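You operate a simulated robot arm through the tools that you are given. There is no shell and no other tool. Be economical: measure what you need, move in short steps, check, and stop when the job is done.

Carry out the task below with a simulated robot arm. There is one attempt and no reset: what you move stays moved.

TASK
Take the grey sample clump from the top of the filing bench and put it in the brown lint bin.
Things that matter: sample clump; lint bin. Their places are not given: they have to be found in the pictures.

It is judged by the outcome, as a careful person would: the job done as asked, and still so three seconds after it is handed in. It fails if anything else is knocked over, pushed out of place, dropped, spilled or broken.

THE ROBOT
A 6-joint arm with a two-finger parallel gripper, fixed in place. Base frame: the origin is at the foot of the arm, x ahead of it, y to its left, z up; the work surface is at about z = 850. Lengths are in mm, angles in degrees, forces in N, time in s.
With the tool pointing down near the work surface it reaches from about 260 to 680 mm from the base axis. Its first joint turns from -66.0 to 66.0 degrees. Payload 2.9 kg.
Tool frame: the origin (TCP) lies between the finger pads and is the grasp point; the fingertips stand 30 mm ahead of it; z points along the fingers, y is the line along which they close. The gripper opens to 110 mm. The fingers are 20 mm wide and 10 mm thick; the gripper's body (48 by 112 mm) begins 55 mm behind the TCP.
Orientation is that of the tool frame in the base frame, as a unit quaternion [w, x, y, z]. With the fingers straight down and closing along the base's y, the tool's x points along the base's -x, its y along +y and its z along -z.

THE INTERFACE
- The arm moves only by the tool move_arm. Its argument "increments" is a list that holds one entry, the list of rows, each a list of 7 numbers: the shift along the base's x, y, z in mm, then the turn, a rotation vector about the base's x, y, z in degrees, then the opening, from 0 (shut) to 1 (fully open). In form: [[[x, y, z, wx, wy, wz, claw], ...]]. A call has 1 to 8 rows; each row shifts and turns the commanded pose from where the row before left it. A row lasts 0.2 s, in which the tool goes at most 50 mm and 8.6 degrees; a call with a longer step from one row to the next is refused whole, and so is a gripper value outside its range. A pose out of reach is approached as far as the arm can. The call stops where the force on the tool passes 40 N (or 10 N more than at its start, if that is more) or the arm is blocked; 0.2 s more then pass. The fingers move at their own pace (about 108 mm/s each) and stop on an object; they squeeze with about 29 N. The grip force told is the motor's: it shows also when the fingers shut on nothing. Time passes only in rows, and 0.2 s behind the last, so rows that do not move let the fingers close. It gives the time, the measured TCP pose, the force on the tool (base axes), the opening and the grip force at its end, in the units of the frame above (readings bear some noise), and new pictures: "views" is both (left out), scene, wrist or none.
- Cameras (640 x 400 px; columns grow to the right, rows downward): "scene" is fixed at [69.6, 431.6, 1405.1]; the picture's right is [-0.77, -0.63, 0.00], its down [-0.35, 0.43, -0.83] and it looks along [0.53, -0.65, -0.55] (base axes); focal length 366 px, centre (320, 200). "wrist" rides on the gripper at [-36, 0, -57] in the tool frame; the picture's right is [0.00, -1.00, 0.00], its down [0.97, 0.00, -0.24] and it looks along [0.24, 0.00, 0.97] (tool axes); focal length 218 px, centre (320, 200).
- point_at(camera, pixels): for up to 12 pixels [column, row] of the newest picture of that camera ("zoom" is the newest enlarged one), the place [x, y, z] in the base frame of the surface seen there, good to about 2 mm, but the place of the scene camera against the robot may be out by one fixed shift of up to 25 mm in any direction. No time passes.
- enlarge(camera, box): a new picture of the part [left, top, right, bottom] of that camera's present view, enlarged. No time passes.
- hand_in(): hands the job in; it is judged then, once.

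Work in short steps. Measure before you move; look again where a grasp or a placing could have gone wrong, and mend it. You have 60 turns and 120 pictures in all, the two below and enlarged ones among them. Open the gripper and draw the arm clear of the work before you hand the job in, unless the task says otherwise; then end with one line.

The tools are called as a command line: name --argument value ..., lists and objects as JSON in quotes. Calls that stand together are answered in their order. move_arm: Moves the arm, as the interface text tells. Its arguments: {"type":"object","properties":{"increments":{"type":"array"},"views":{"type":"string","enum":["both","scene","wrist","none"]}},"required":["increments"]} The other tools are called the same way: point_at (camera, pixels) gives the place of the surface under pixels of a picture; enlarge (camera, box) takes an enlarged picture of a part of a camera's view; hand_in () hands the job in.

At the start:

```text
time_s: 0.0
tcp_pos: [396.7, 48.6, 1126.8]
tcp_rot: [0.0, 0.0, 1.0, 0.0]
contact_force: [0.0, 0.2, -0.1]
opening: 109.8
grip_force: 0.1
```

scene: 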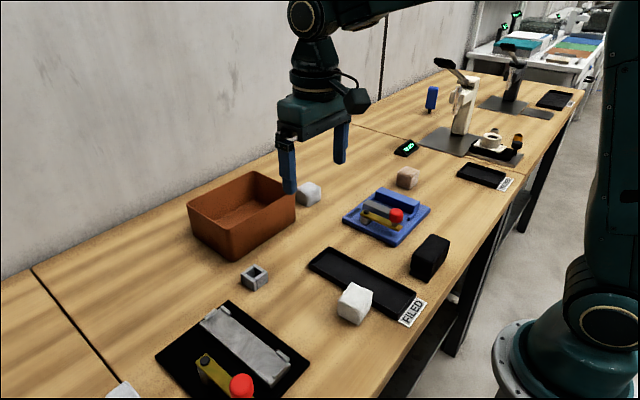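
wrist: 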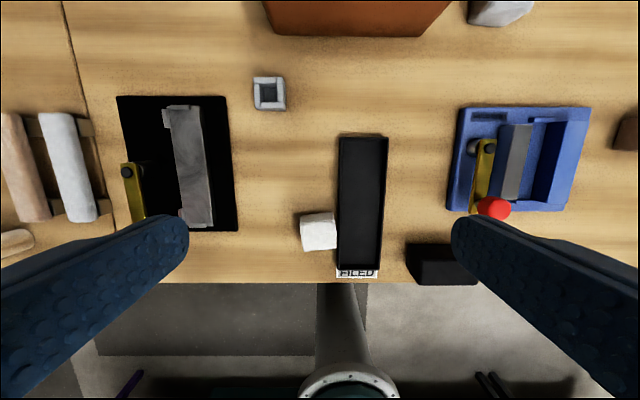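

The candidates are the greyish lump by the bin (308,194) and the white one by the tray (354,303). I'll enlarge both to tell them apart.

enlarge --camera "scene" --box '[180, 150, 340, 250]'

enlarge --camera "scene" --box '[300, 230, 460, 330]'

enlarge --camera "scene" --box '[340, 60, 580, 210]'

point_at --camera "scene" --pixels '[[308, 188], [310, 200], [352, 290], [356, 308], [408, 172], [254, 268], [235, 214], [190, 204], [295, 194], [252, 172], [233, 258], [431, 248]]'

point_at --camera "wrist" --pixels '[[320, 225], [498, 8], [270, 92], [440, 250], [320, 245], [500, 22]]'

```text
4.00 times, centred on (260, 200) of scene
```

zoom: 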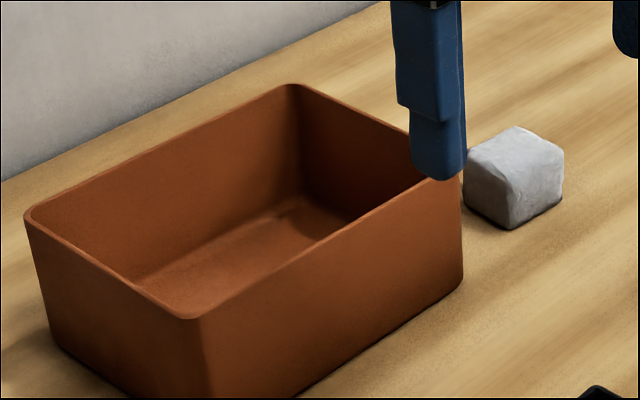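

```text
4.00 times, centred on (380, 280) of scene
```

zoom: 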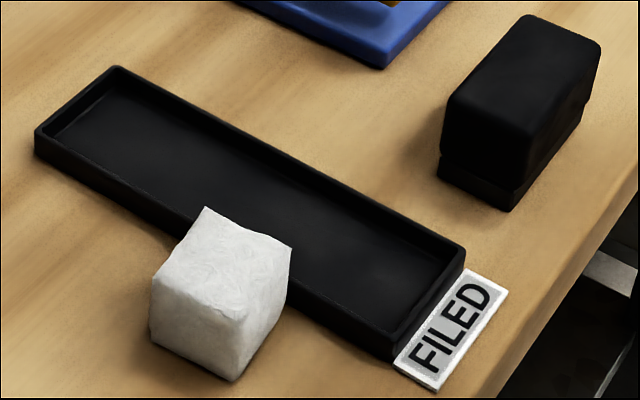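

```text
2.67 times, centred on (460, 135) of scene
```

zoom: 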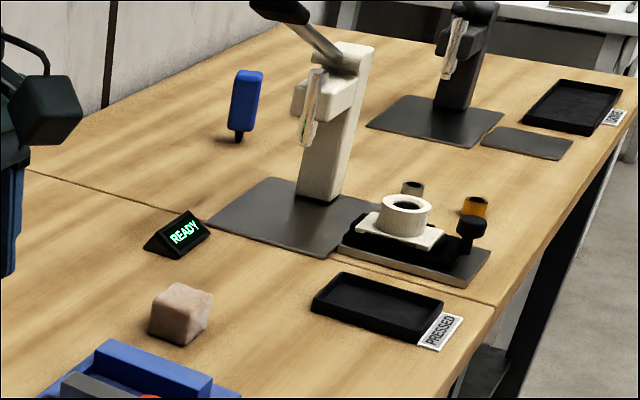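

```text
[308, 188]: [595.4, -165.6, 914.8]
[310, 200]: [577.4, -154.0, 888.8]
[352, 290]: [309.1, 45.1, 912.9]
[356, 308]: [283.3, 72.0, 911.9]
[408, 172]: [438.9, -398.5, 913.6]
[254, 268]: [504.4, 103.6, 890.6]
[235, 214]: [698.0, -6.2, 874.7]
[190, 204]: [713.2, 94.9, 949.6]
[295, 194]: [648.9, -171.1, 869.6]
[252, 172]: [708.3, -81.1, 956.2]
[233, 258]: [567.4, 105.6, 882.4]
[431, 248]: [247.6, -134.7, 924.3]
```

```text
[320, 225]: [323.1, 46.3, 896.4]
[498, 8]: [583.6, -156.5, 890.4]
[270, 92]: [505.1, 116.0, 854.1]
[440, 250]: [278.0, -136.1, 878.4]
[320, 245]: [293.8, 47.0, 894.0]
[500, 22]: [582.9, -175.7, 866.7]
```

The lump beside the bin looks grey and the one by the tray looks white. I'll check the items at the left of the wrist view and compare the colours.

enlarge --camera "wrist" --box '[0, 60, 320, 260]'

move_arm --increments '[[[40, -25, 0, 0, 0, 0, 1], [40, -25, 0, 0, 0, 0, 1], [40, -25, 0, 0, 0, 0, 1], [0, -30, 0, 0, 0, 0, 1], [0, 0, 0, 0, 0, 0, 1]]]'

```text
2.00 times, centred on (160, 160) of wrist
```

zoom: 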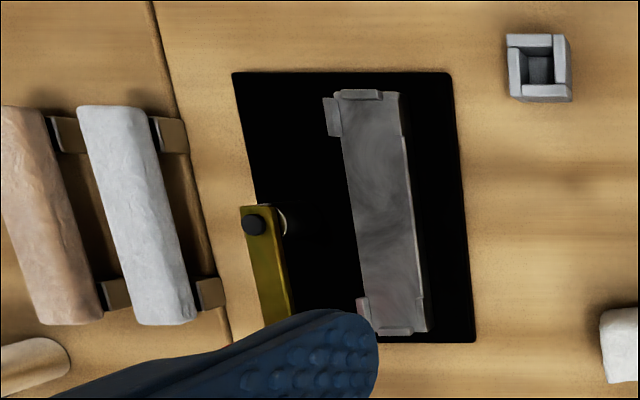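

```text
time_s: 1.2
tcp_pos: [517.2, -54.9, 1126.8]
tcp_rot: [0.0, 0.0, 1.0, -0.001]
contact_force: [0.2, 0.3, 0.3]
opening: 110.1
grip_force: 0.1
```

scene: 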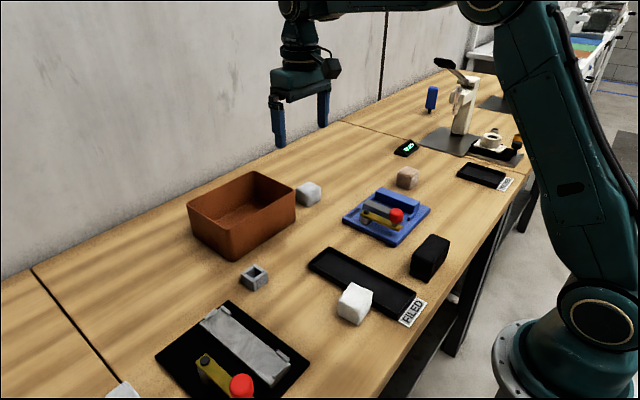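
wrist: 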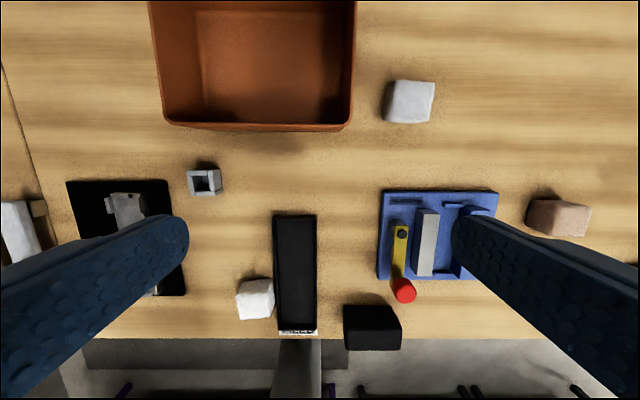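

I'll compare the two lumps up close in the wrist view, with the pinkish one as a reference, and measure the grey one and the bin.

enlarge --camera "wrist" --box '[220, 70, 460, 330]'

point_at --camera "wrist" --pixels '[[412, 95], [394, 85], [432, 84], [430, 105], [394, 103], [410, 120], [255, 295], [250, 60], [166, 123], [350, 125], [260, 126], [354, 30]]'

```text
1.54 times, centred on (340, 200) of wrist
```

zoom: 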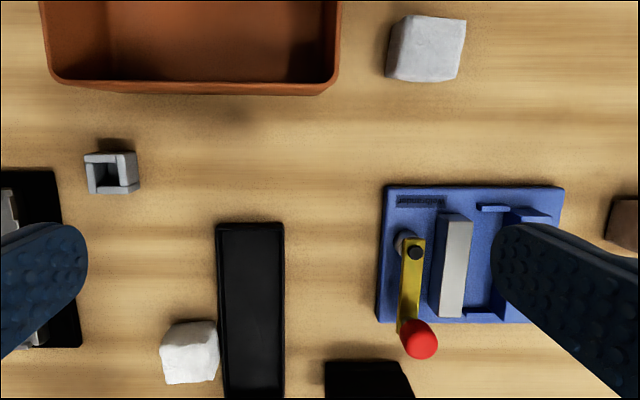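

```text
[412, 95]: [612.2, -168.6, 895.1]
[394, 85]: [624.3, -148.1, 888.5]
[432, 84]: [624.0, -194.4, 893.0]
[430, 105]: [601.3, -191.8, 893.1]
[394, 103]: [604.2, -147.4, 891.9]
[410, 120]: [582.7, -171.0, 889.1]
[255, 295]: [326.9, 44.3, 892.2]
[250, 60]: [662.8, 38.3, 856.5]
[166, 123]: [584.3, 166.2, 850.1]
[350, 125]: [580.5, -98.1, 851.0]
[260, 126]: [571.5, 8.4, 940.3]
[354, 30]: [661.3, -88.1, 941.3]
```

The lump beside the bin is bluish grey, centred near (604,-170) with its top at about z 893. The one by the tray is white. I'll move above the grey lump with the fingers partly closed, keeping the left finger clear of the bin wall at y of about -90.

move_arm --increments '[[[30, -38, 0, 0, 0, 0, 0.8], [30, -38, 0, 0, 0, 0, 0.8], [27, -39, 0, 0, 0, 0, 0.8], [0, 0, -40, 0, 0, 0, 0.8], [0, 0, -40, 0, 0, 0, 0.8], [0, 0, -30, 0, 0, 0, 0.8], [0, 0, 0, 0, 0, 0, 0.8]]]'

```text
time_s: 2.8
tcp_pos: [603.5, -173.3, 1015.6]
tcp_rot: [0.001, 0.0, 1.0, 0.001]
contact_force: [0.2, -0.5, 0.0]
opening: 87.9
grip_force: 0.0
```

scene: 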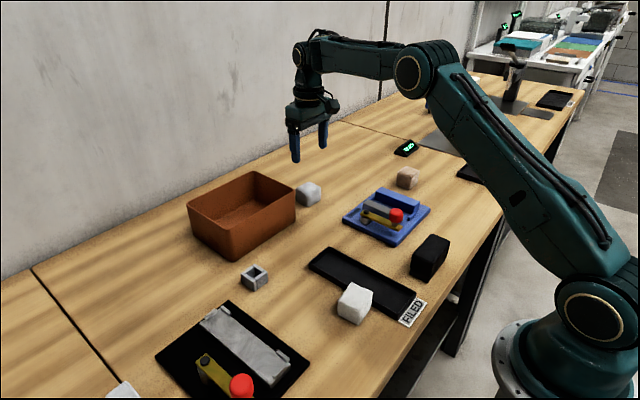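
wrist: 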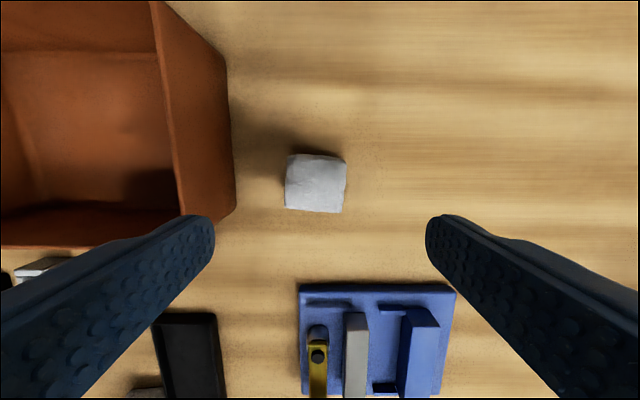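

point_at --camera "wrist" --pixels '[[317, 182], [292, 160], [340, 162], [290, 205], [338, 208], [316, 207], [190, 205], [180, 120], [228, 70], [232, 200], [60, 54], [320, 160]]'

```text
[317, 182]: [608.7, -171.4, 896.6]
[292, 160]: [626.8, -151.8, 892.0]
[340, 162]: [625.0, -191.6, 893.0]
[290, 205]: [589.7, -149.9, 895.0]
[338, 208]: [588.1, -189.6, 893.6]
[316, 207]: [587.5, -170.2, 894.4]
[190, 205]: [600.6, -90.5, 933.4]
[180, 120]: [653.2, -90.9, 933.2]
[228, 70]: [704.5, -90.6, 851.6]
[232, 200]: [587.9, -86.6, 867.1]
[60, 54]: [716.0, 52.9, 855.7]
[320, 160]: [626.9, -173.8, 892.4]
```

The lump is centred at (607,-171) and is about 42 mm across, and the bin wall is at y -90. I'll descend in steps.

move_arm --increments '[[[4, 2, -30, 0, 0, 0, 0.75], [0, 0, -35, 0, 0, 0, 0.75], [0, 0, -30, 0, 0, 0, 0.75], [0, 0, -20, 0, 0, 0, 0.75], [0, 0, -15, 0, 0, 0, 0.75], [0, 0, 0, 0, 0, 0, 0.75]]]'

```text
time_s: 4.2
tcp_pos: [605.6, -171.7, 886.8]
tcp_rot: [0.0, 0.0, 1.0, 0.0]
contact_force: [-0.4, 0.3, 0.2]
opening: 82.4
grip_force: 0.1
```

scene: 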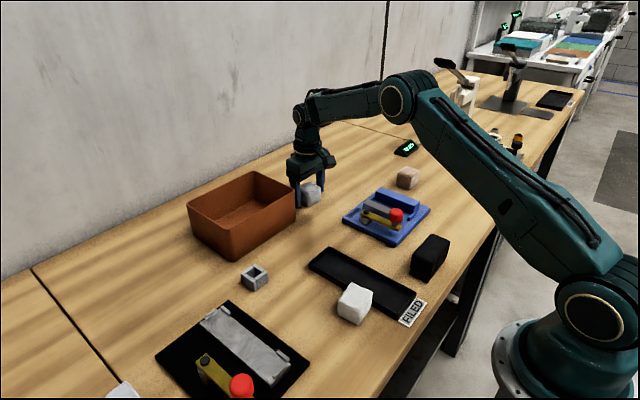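
wrist: 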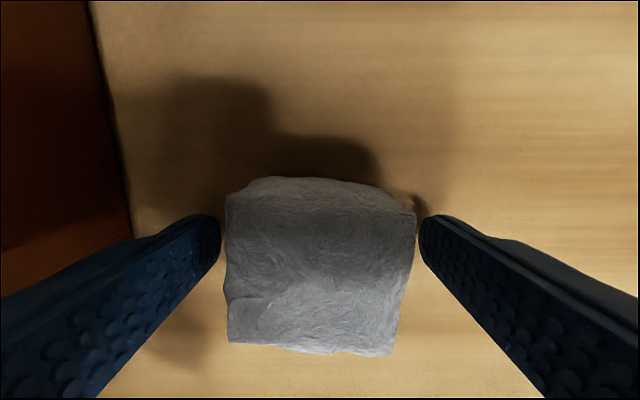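

The lump sits between the fingers, so I'll close on it.

move_arm --increments '[[[0, 0, -2, 0, 0, 0, 0.5], [0, 0, 0, 0, 0, 0, 0.3], [0, 0, 0, 0, 0, 0, 0.2], [0, 0, 0, 0, 0, 0, 0.2]]]' --views "wrist"

```text
time_s: 5.2
tcp_pos: [608.4, -170.8, 886.2]
tcp_rot: [0.001, 0.0, 1.0, -0.001]
contact_force: [-1.7, -1.6, 9.8]
opening: 55.4
grip_force: 29.0
```

wrist: 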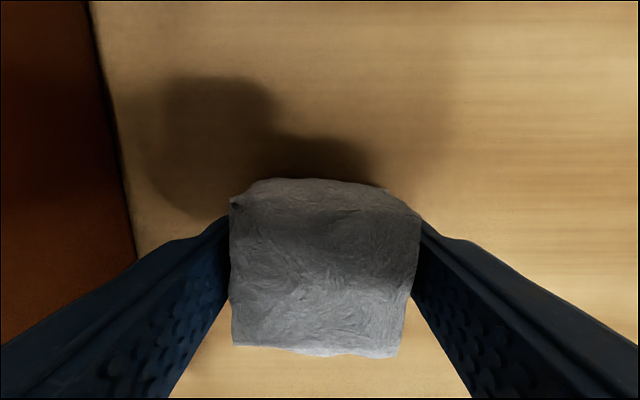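

It's gripped at 55 mm with 29 N. I'll lift slowly and check.

move_arm --increments '[[[0, 0, 10, 0, 0, 0, 0.2], [0, 0, 20, 0, 0, 0, 0.2], [0, 0, 20, 0, 0, 0, 0.2], [0, 0, 0, 0, 0, 0, 0.2]]]'

```text
time_s: 6.2
tcp_pos: [605.9, -170.1, 935.7]
tcp_rot: [-0.001, 0.001, 1.0, 0.0]
contact_force: [0.5, -0.1, -0.3]
opening: 55.2
grip_force: 28.6
```

scene: 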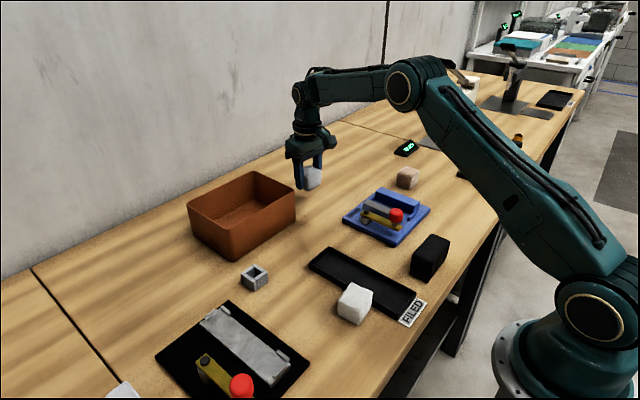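
wrist: 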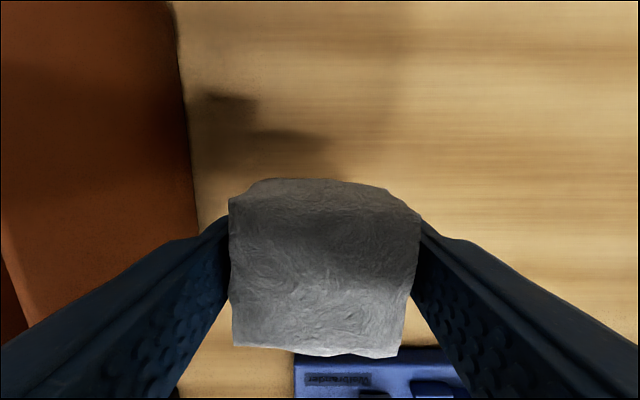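

The lump is held. I'll raise it above the rim (z of about 940) and carry it over the bin centre at about (640, 8).

move_arm --increments '[[[0, 0, 40, 0, 0, 0, 0.2], [0, 0, 40, 0, 0, 0, 0.2], [6, 35, 10, 0, 0, 0, 0.2], [7, 35, 0, 0, 0, 0, 0.2], [7, 35, 0, 0, 0, 0, 0.2], [7, 35, 0, 0, 0, 0, 0.2], [7, 38, 0, 0, 0, 0, 0.2], [0, 0, 0, 0, 0, 0, 0.2]]]'

```text
time_s: 8.0
tcp_pos: [642.0, 5.8, 1029.3]
tcp_rot: [0.0, 0.0, 1.0, 0.0]
contact_force: [0.6, -0.8, -0.7]
opening: 55.2
grip_force: 28.8
```

scene: 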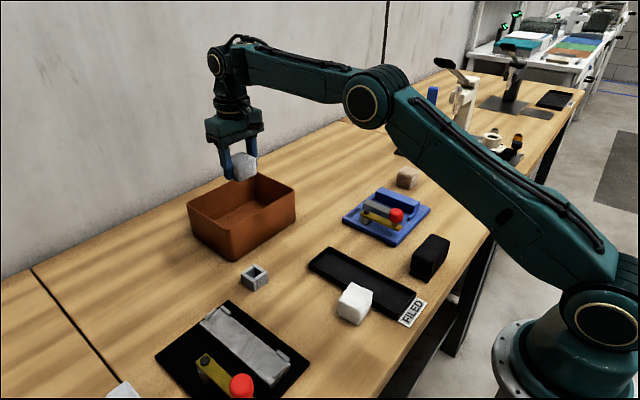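
wrist: 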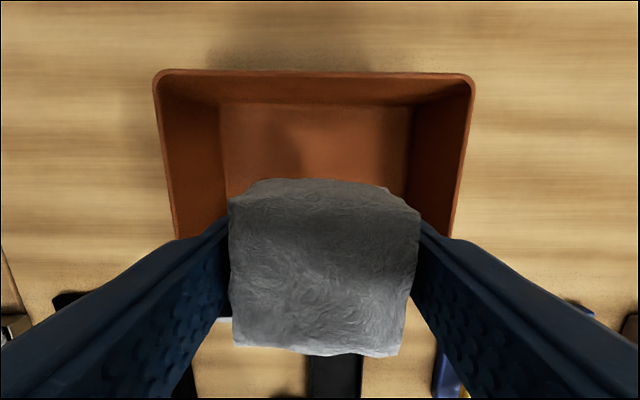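

point_at --camera "wrist" --pixels '[[155, 90], [472, 95], [315, 71], [166, 180], [458, 190], [310, 140]]'

```text
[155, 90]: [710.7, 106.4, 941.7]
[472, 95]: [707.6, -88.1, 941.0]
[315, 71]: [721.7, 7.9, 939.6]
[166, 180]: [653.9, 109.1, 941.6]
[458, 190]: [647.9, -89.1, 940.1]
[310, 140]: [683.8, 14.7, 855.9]
```

The bin spans x 571 to 723 and y -89 to 109 with its floor at 856. I'll lower the lump at the centre.

move_arm --increments '[[[5, 3, -30, 0, 0, 0, 0.2], [0, 0, -30, 0, 0, 0, 0.2], [0, 0, -30, 0, 0, 0, 0.2], [0, 0, -20, 0, 0, 0, 0.2], [0, 0, -15, 0, 0, 0, 0.2], [0, 0, 0, 0, 0, 0, 0.2]]]'

```text
time_s: 9.4
tcp_pos: [648.4, 10.9, 901.4]
tcp_rot: [0.0, 0.001, 1.0, 0.0]
contact_force: [0.0, 0.1, -0.1]
opening: 54.9
grip_force: 29.0
```

scene: 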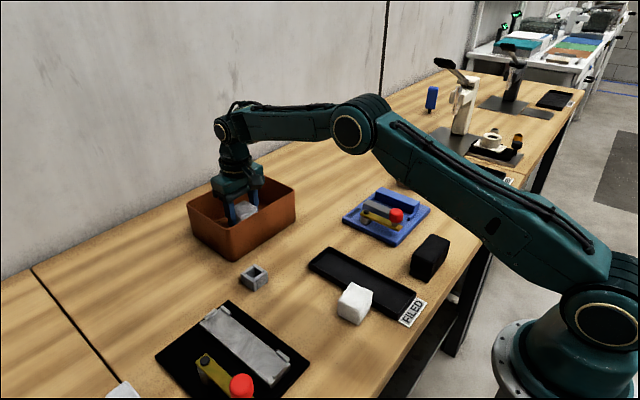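
wrist: 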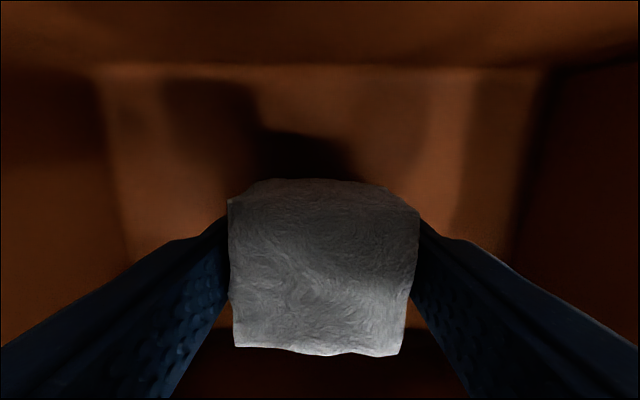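

It's inside the bin, about 10 mm above the floor. I'll lower it slightly, release it and withdraw straight up.

move_arm --increments '[[[0, 0, -7, 0, 0, 0, 0.2], [0, 0, 0, 0, 0, 0, 0.5], [0, 0, 0, 0, 0, 0, 0.75], [0, 0, 0, 0, 0, 0, 0.75], [0, 0, 30, 0, 0, 0, 0.75], [0, 0, 45, 0, 0, 0, 0.75], [0, 0, 45, 0, 0, 0, 0.75], [0, 0, 45, 0, 0, 0, 0.75]]]' --views "wrist"

move_arm --increments '[[[-40, 0, 20, 0, 0, 0, 0.75], [-40, -10, 20, 0, 0, 0, 0.75], [-40, -20, 0, 0, 0, 0, 0.75], [-40, -20, 0, 0, 0, 0, 0.75], [0, 0, 0, 0, 0, 0, 0.75]]]'

```text
time_s: 11.2
tcp_pos: [646.5, 13.3, 1057.6]
tcp_rot: [-0.001, 0.0, 1.0, -0.001]
contact_force: [0.3, -0.8, -0.1]
opening: 82.5
grip_force: 0.0
```

wrist: 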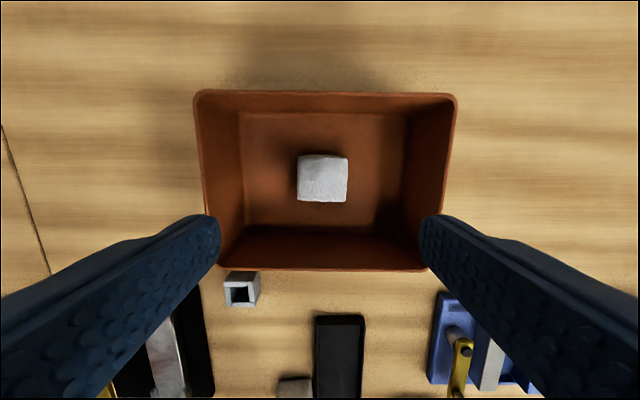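

```text
time_s: 12.4
tcp_pos: [487.8, -39.9, 1100.6]
tcp_rot: [0.0, 0.0, 1.0, 0.0]
contact_force: [-0.2, -0.5, 0.3]
opening: 82.5
grip_force: 0.0
```

scene: 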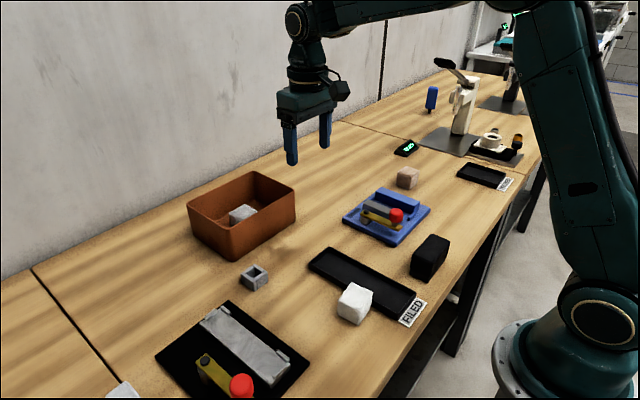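
wrist: 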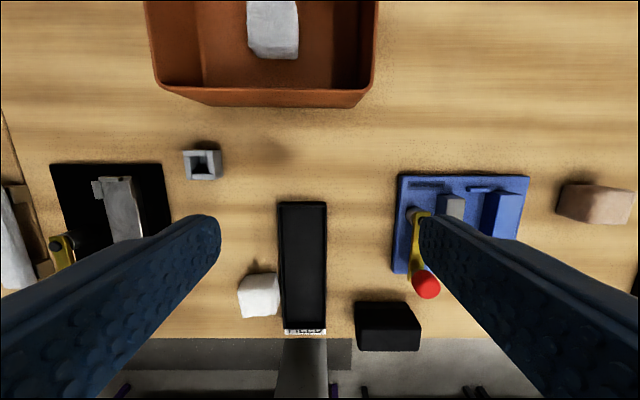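

The lump rests in the bin at scene (242,214), everything else is where it was, and the arm is clear with the gripper open. I'm handing in.

hand_in

```text
The job is handed in.
```

The grey sample clump is now in the brown lint bin, nothing else was moved, and the job is handed in.
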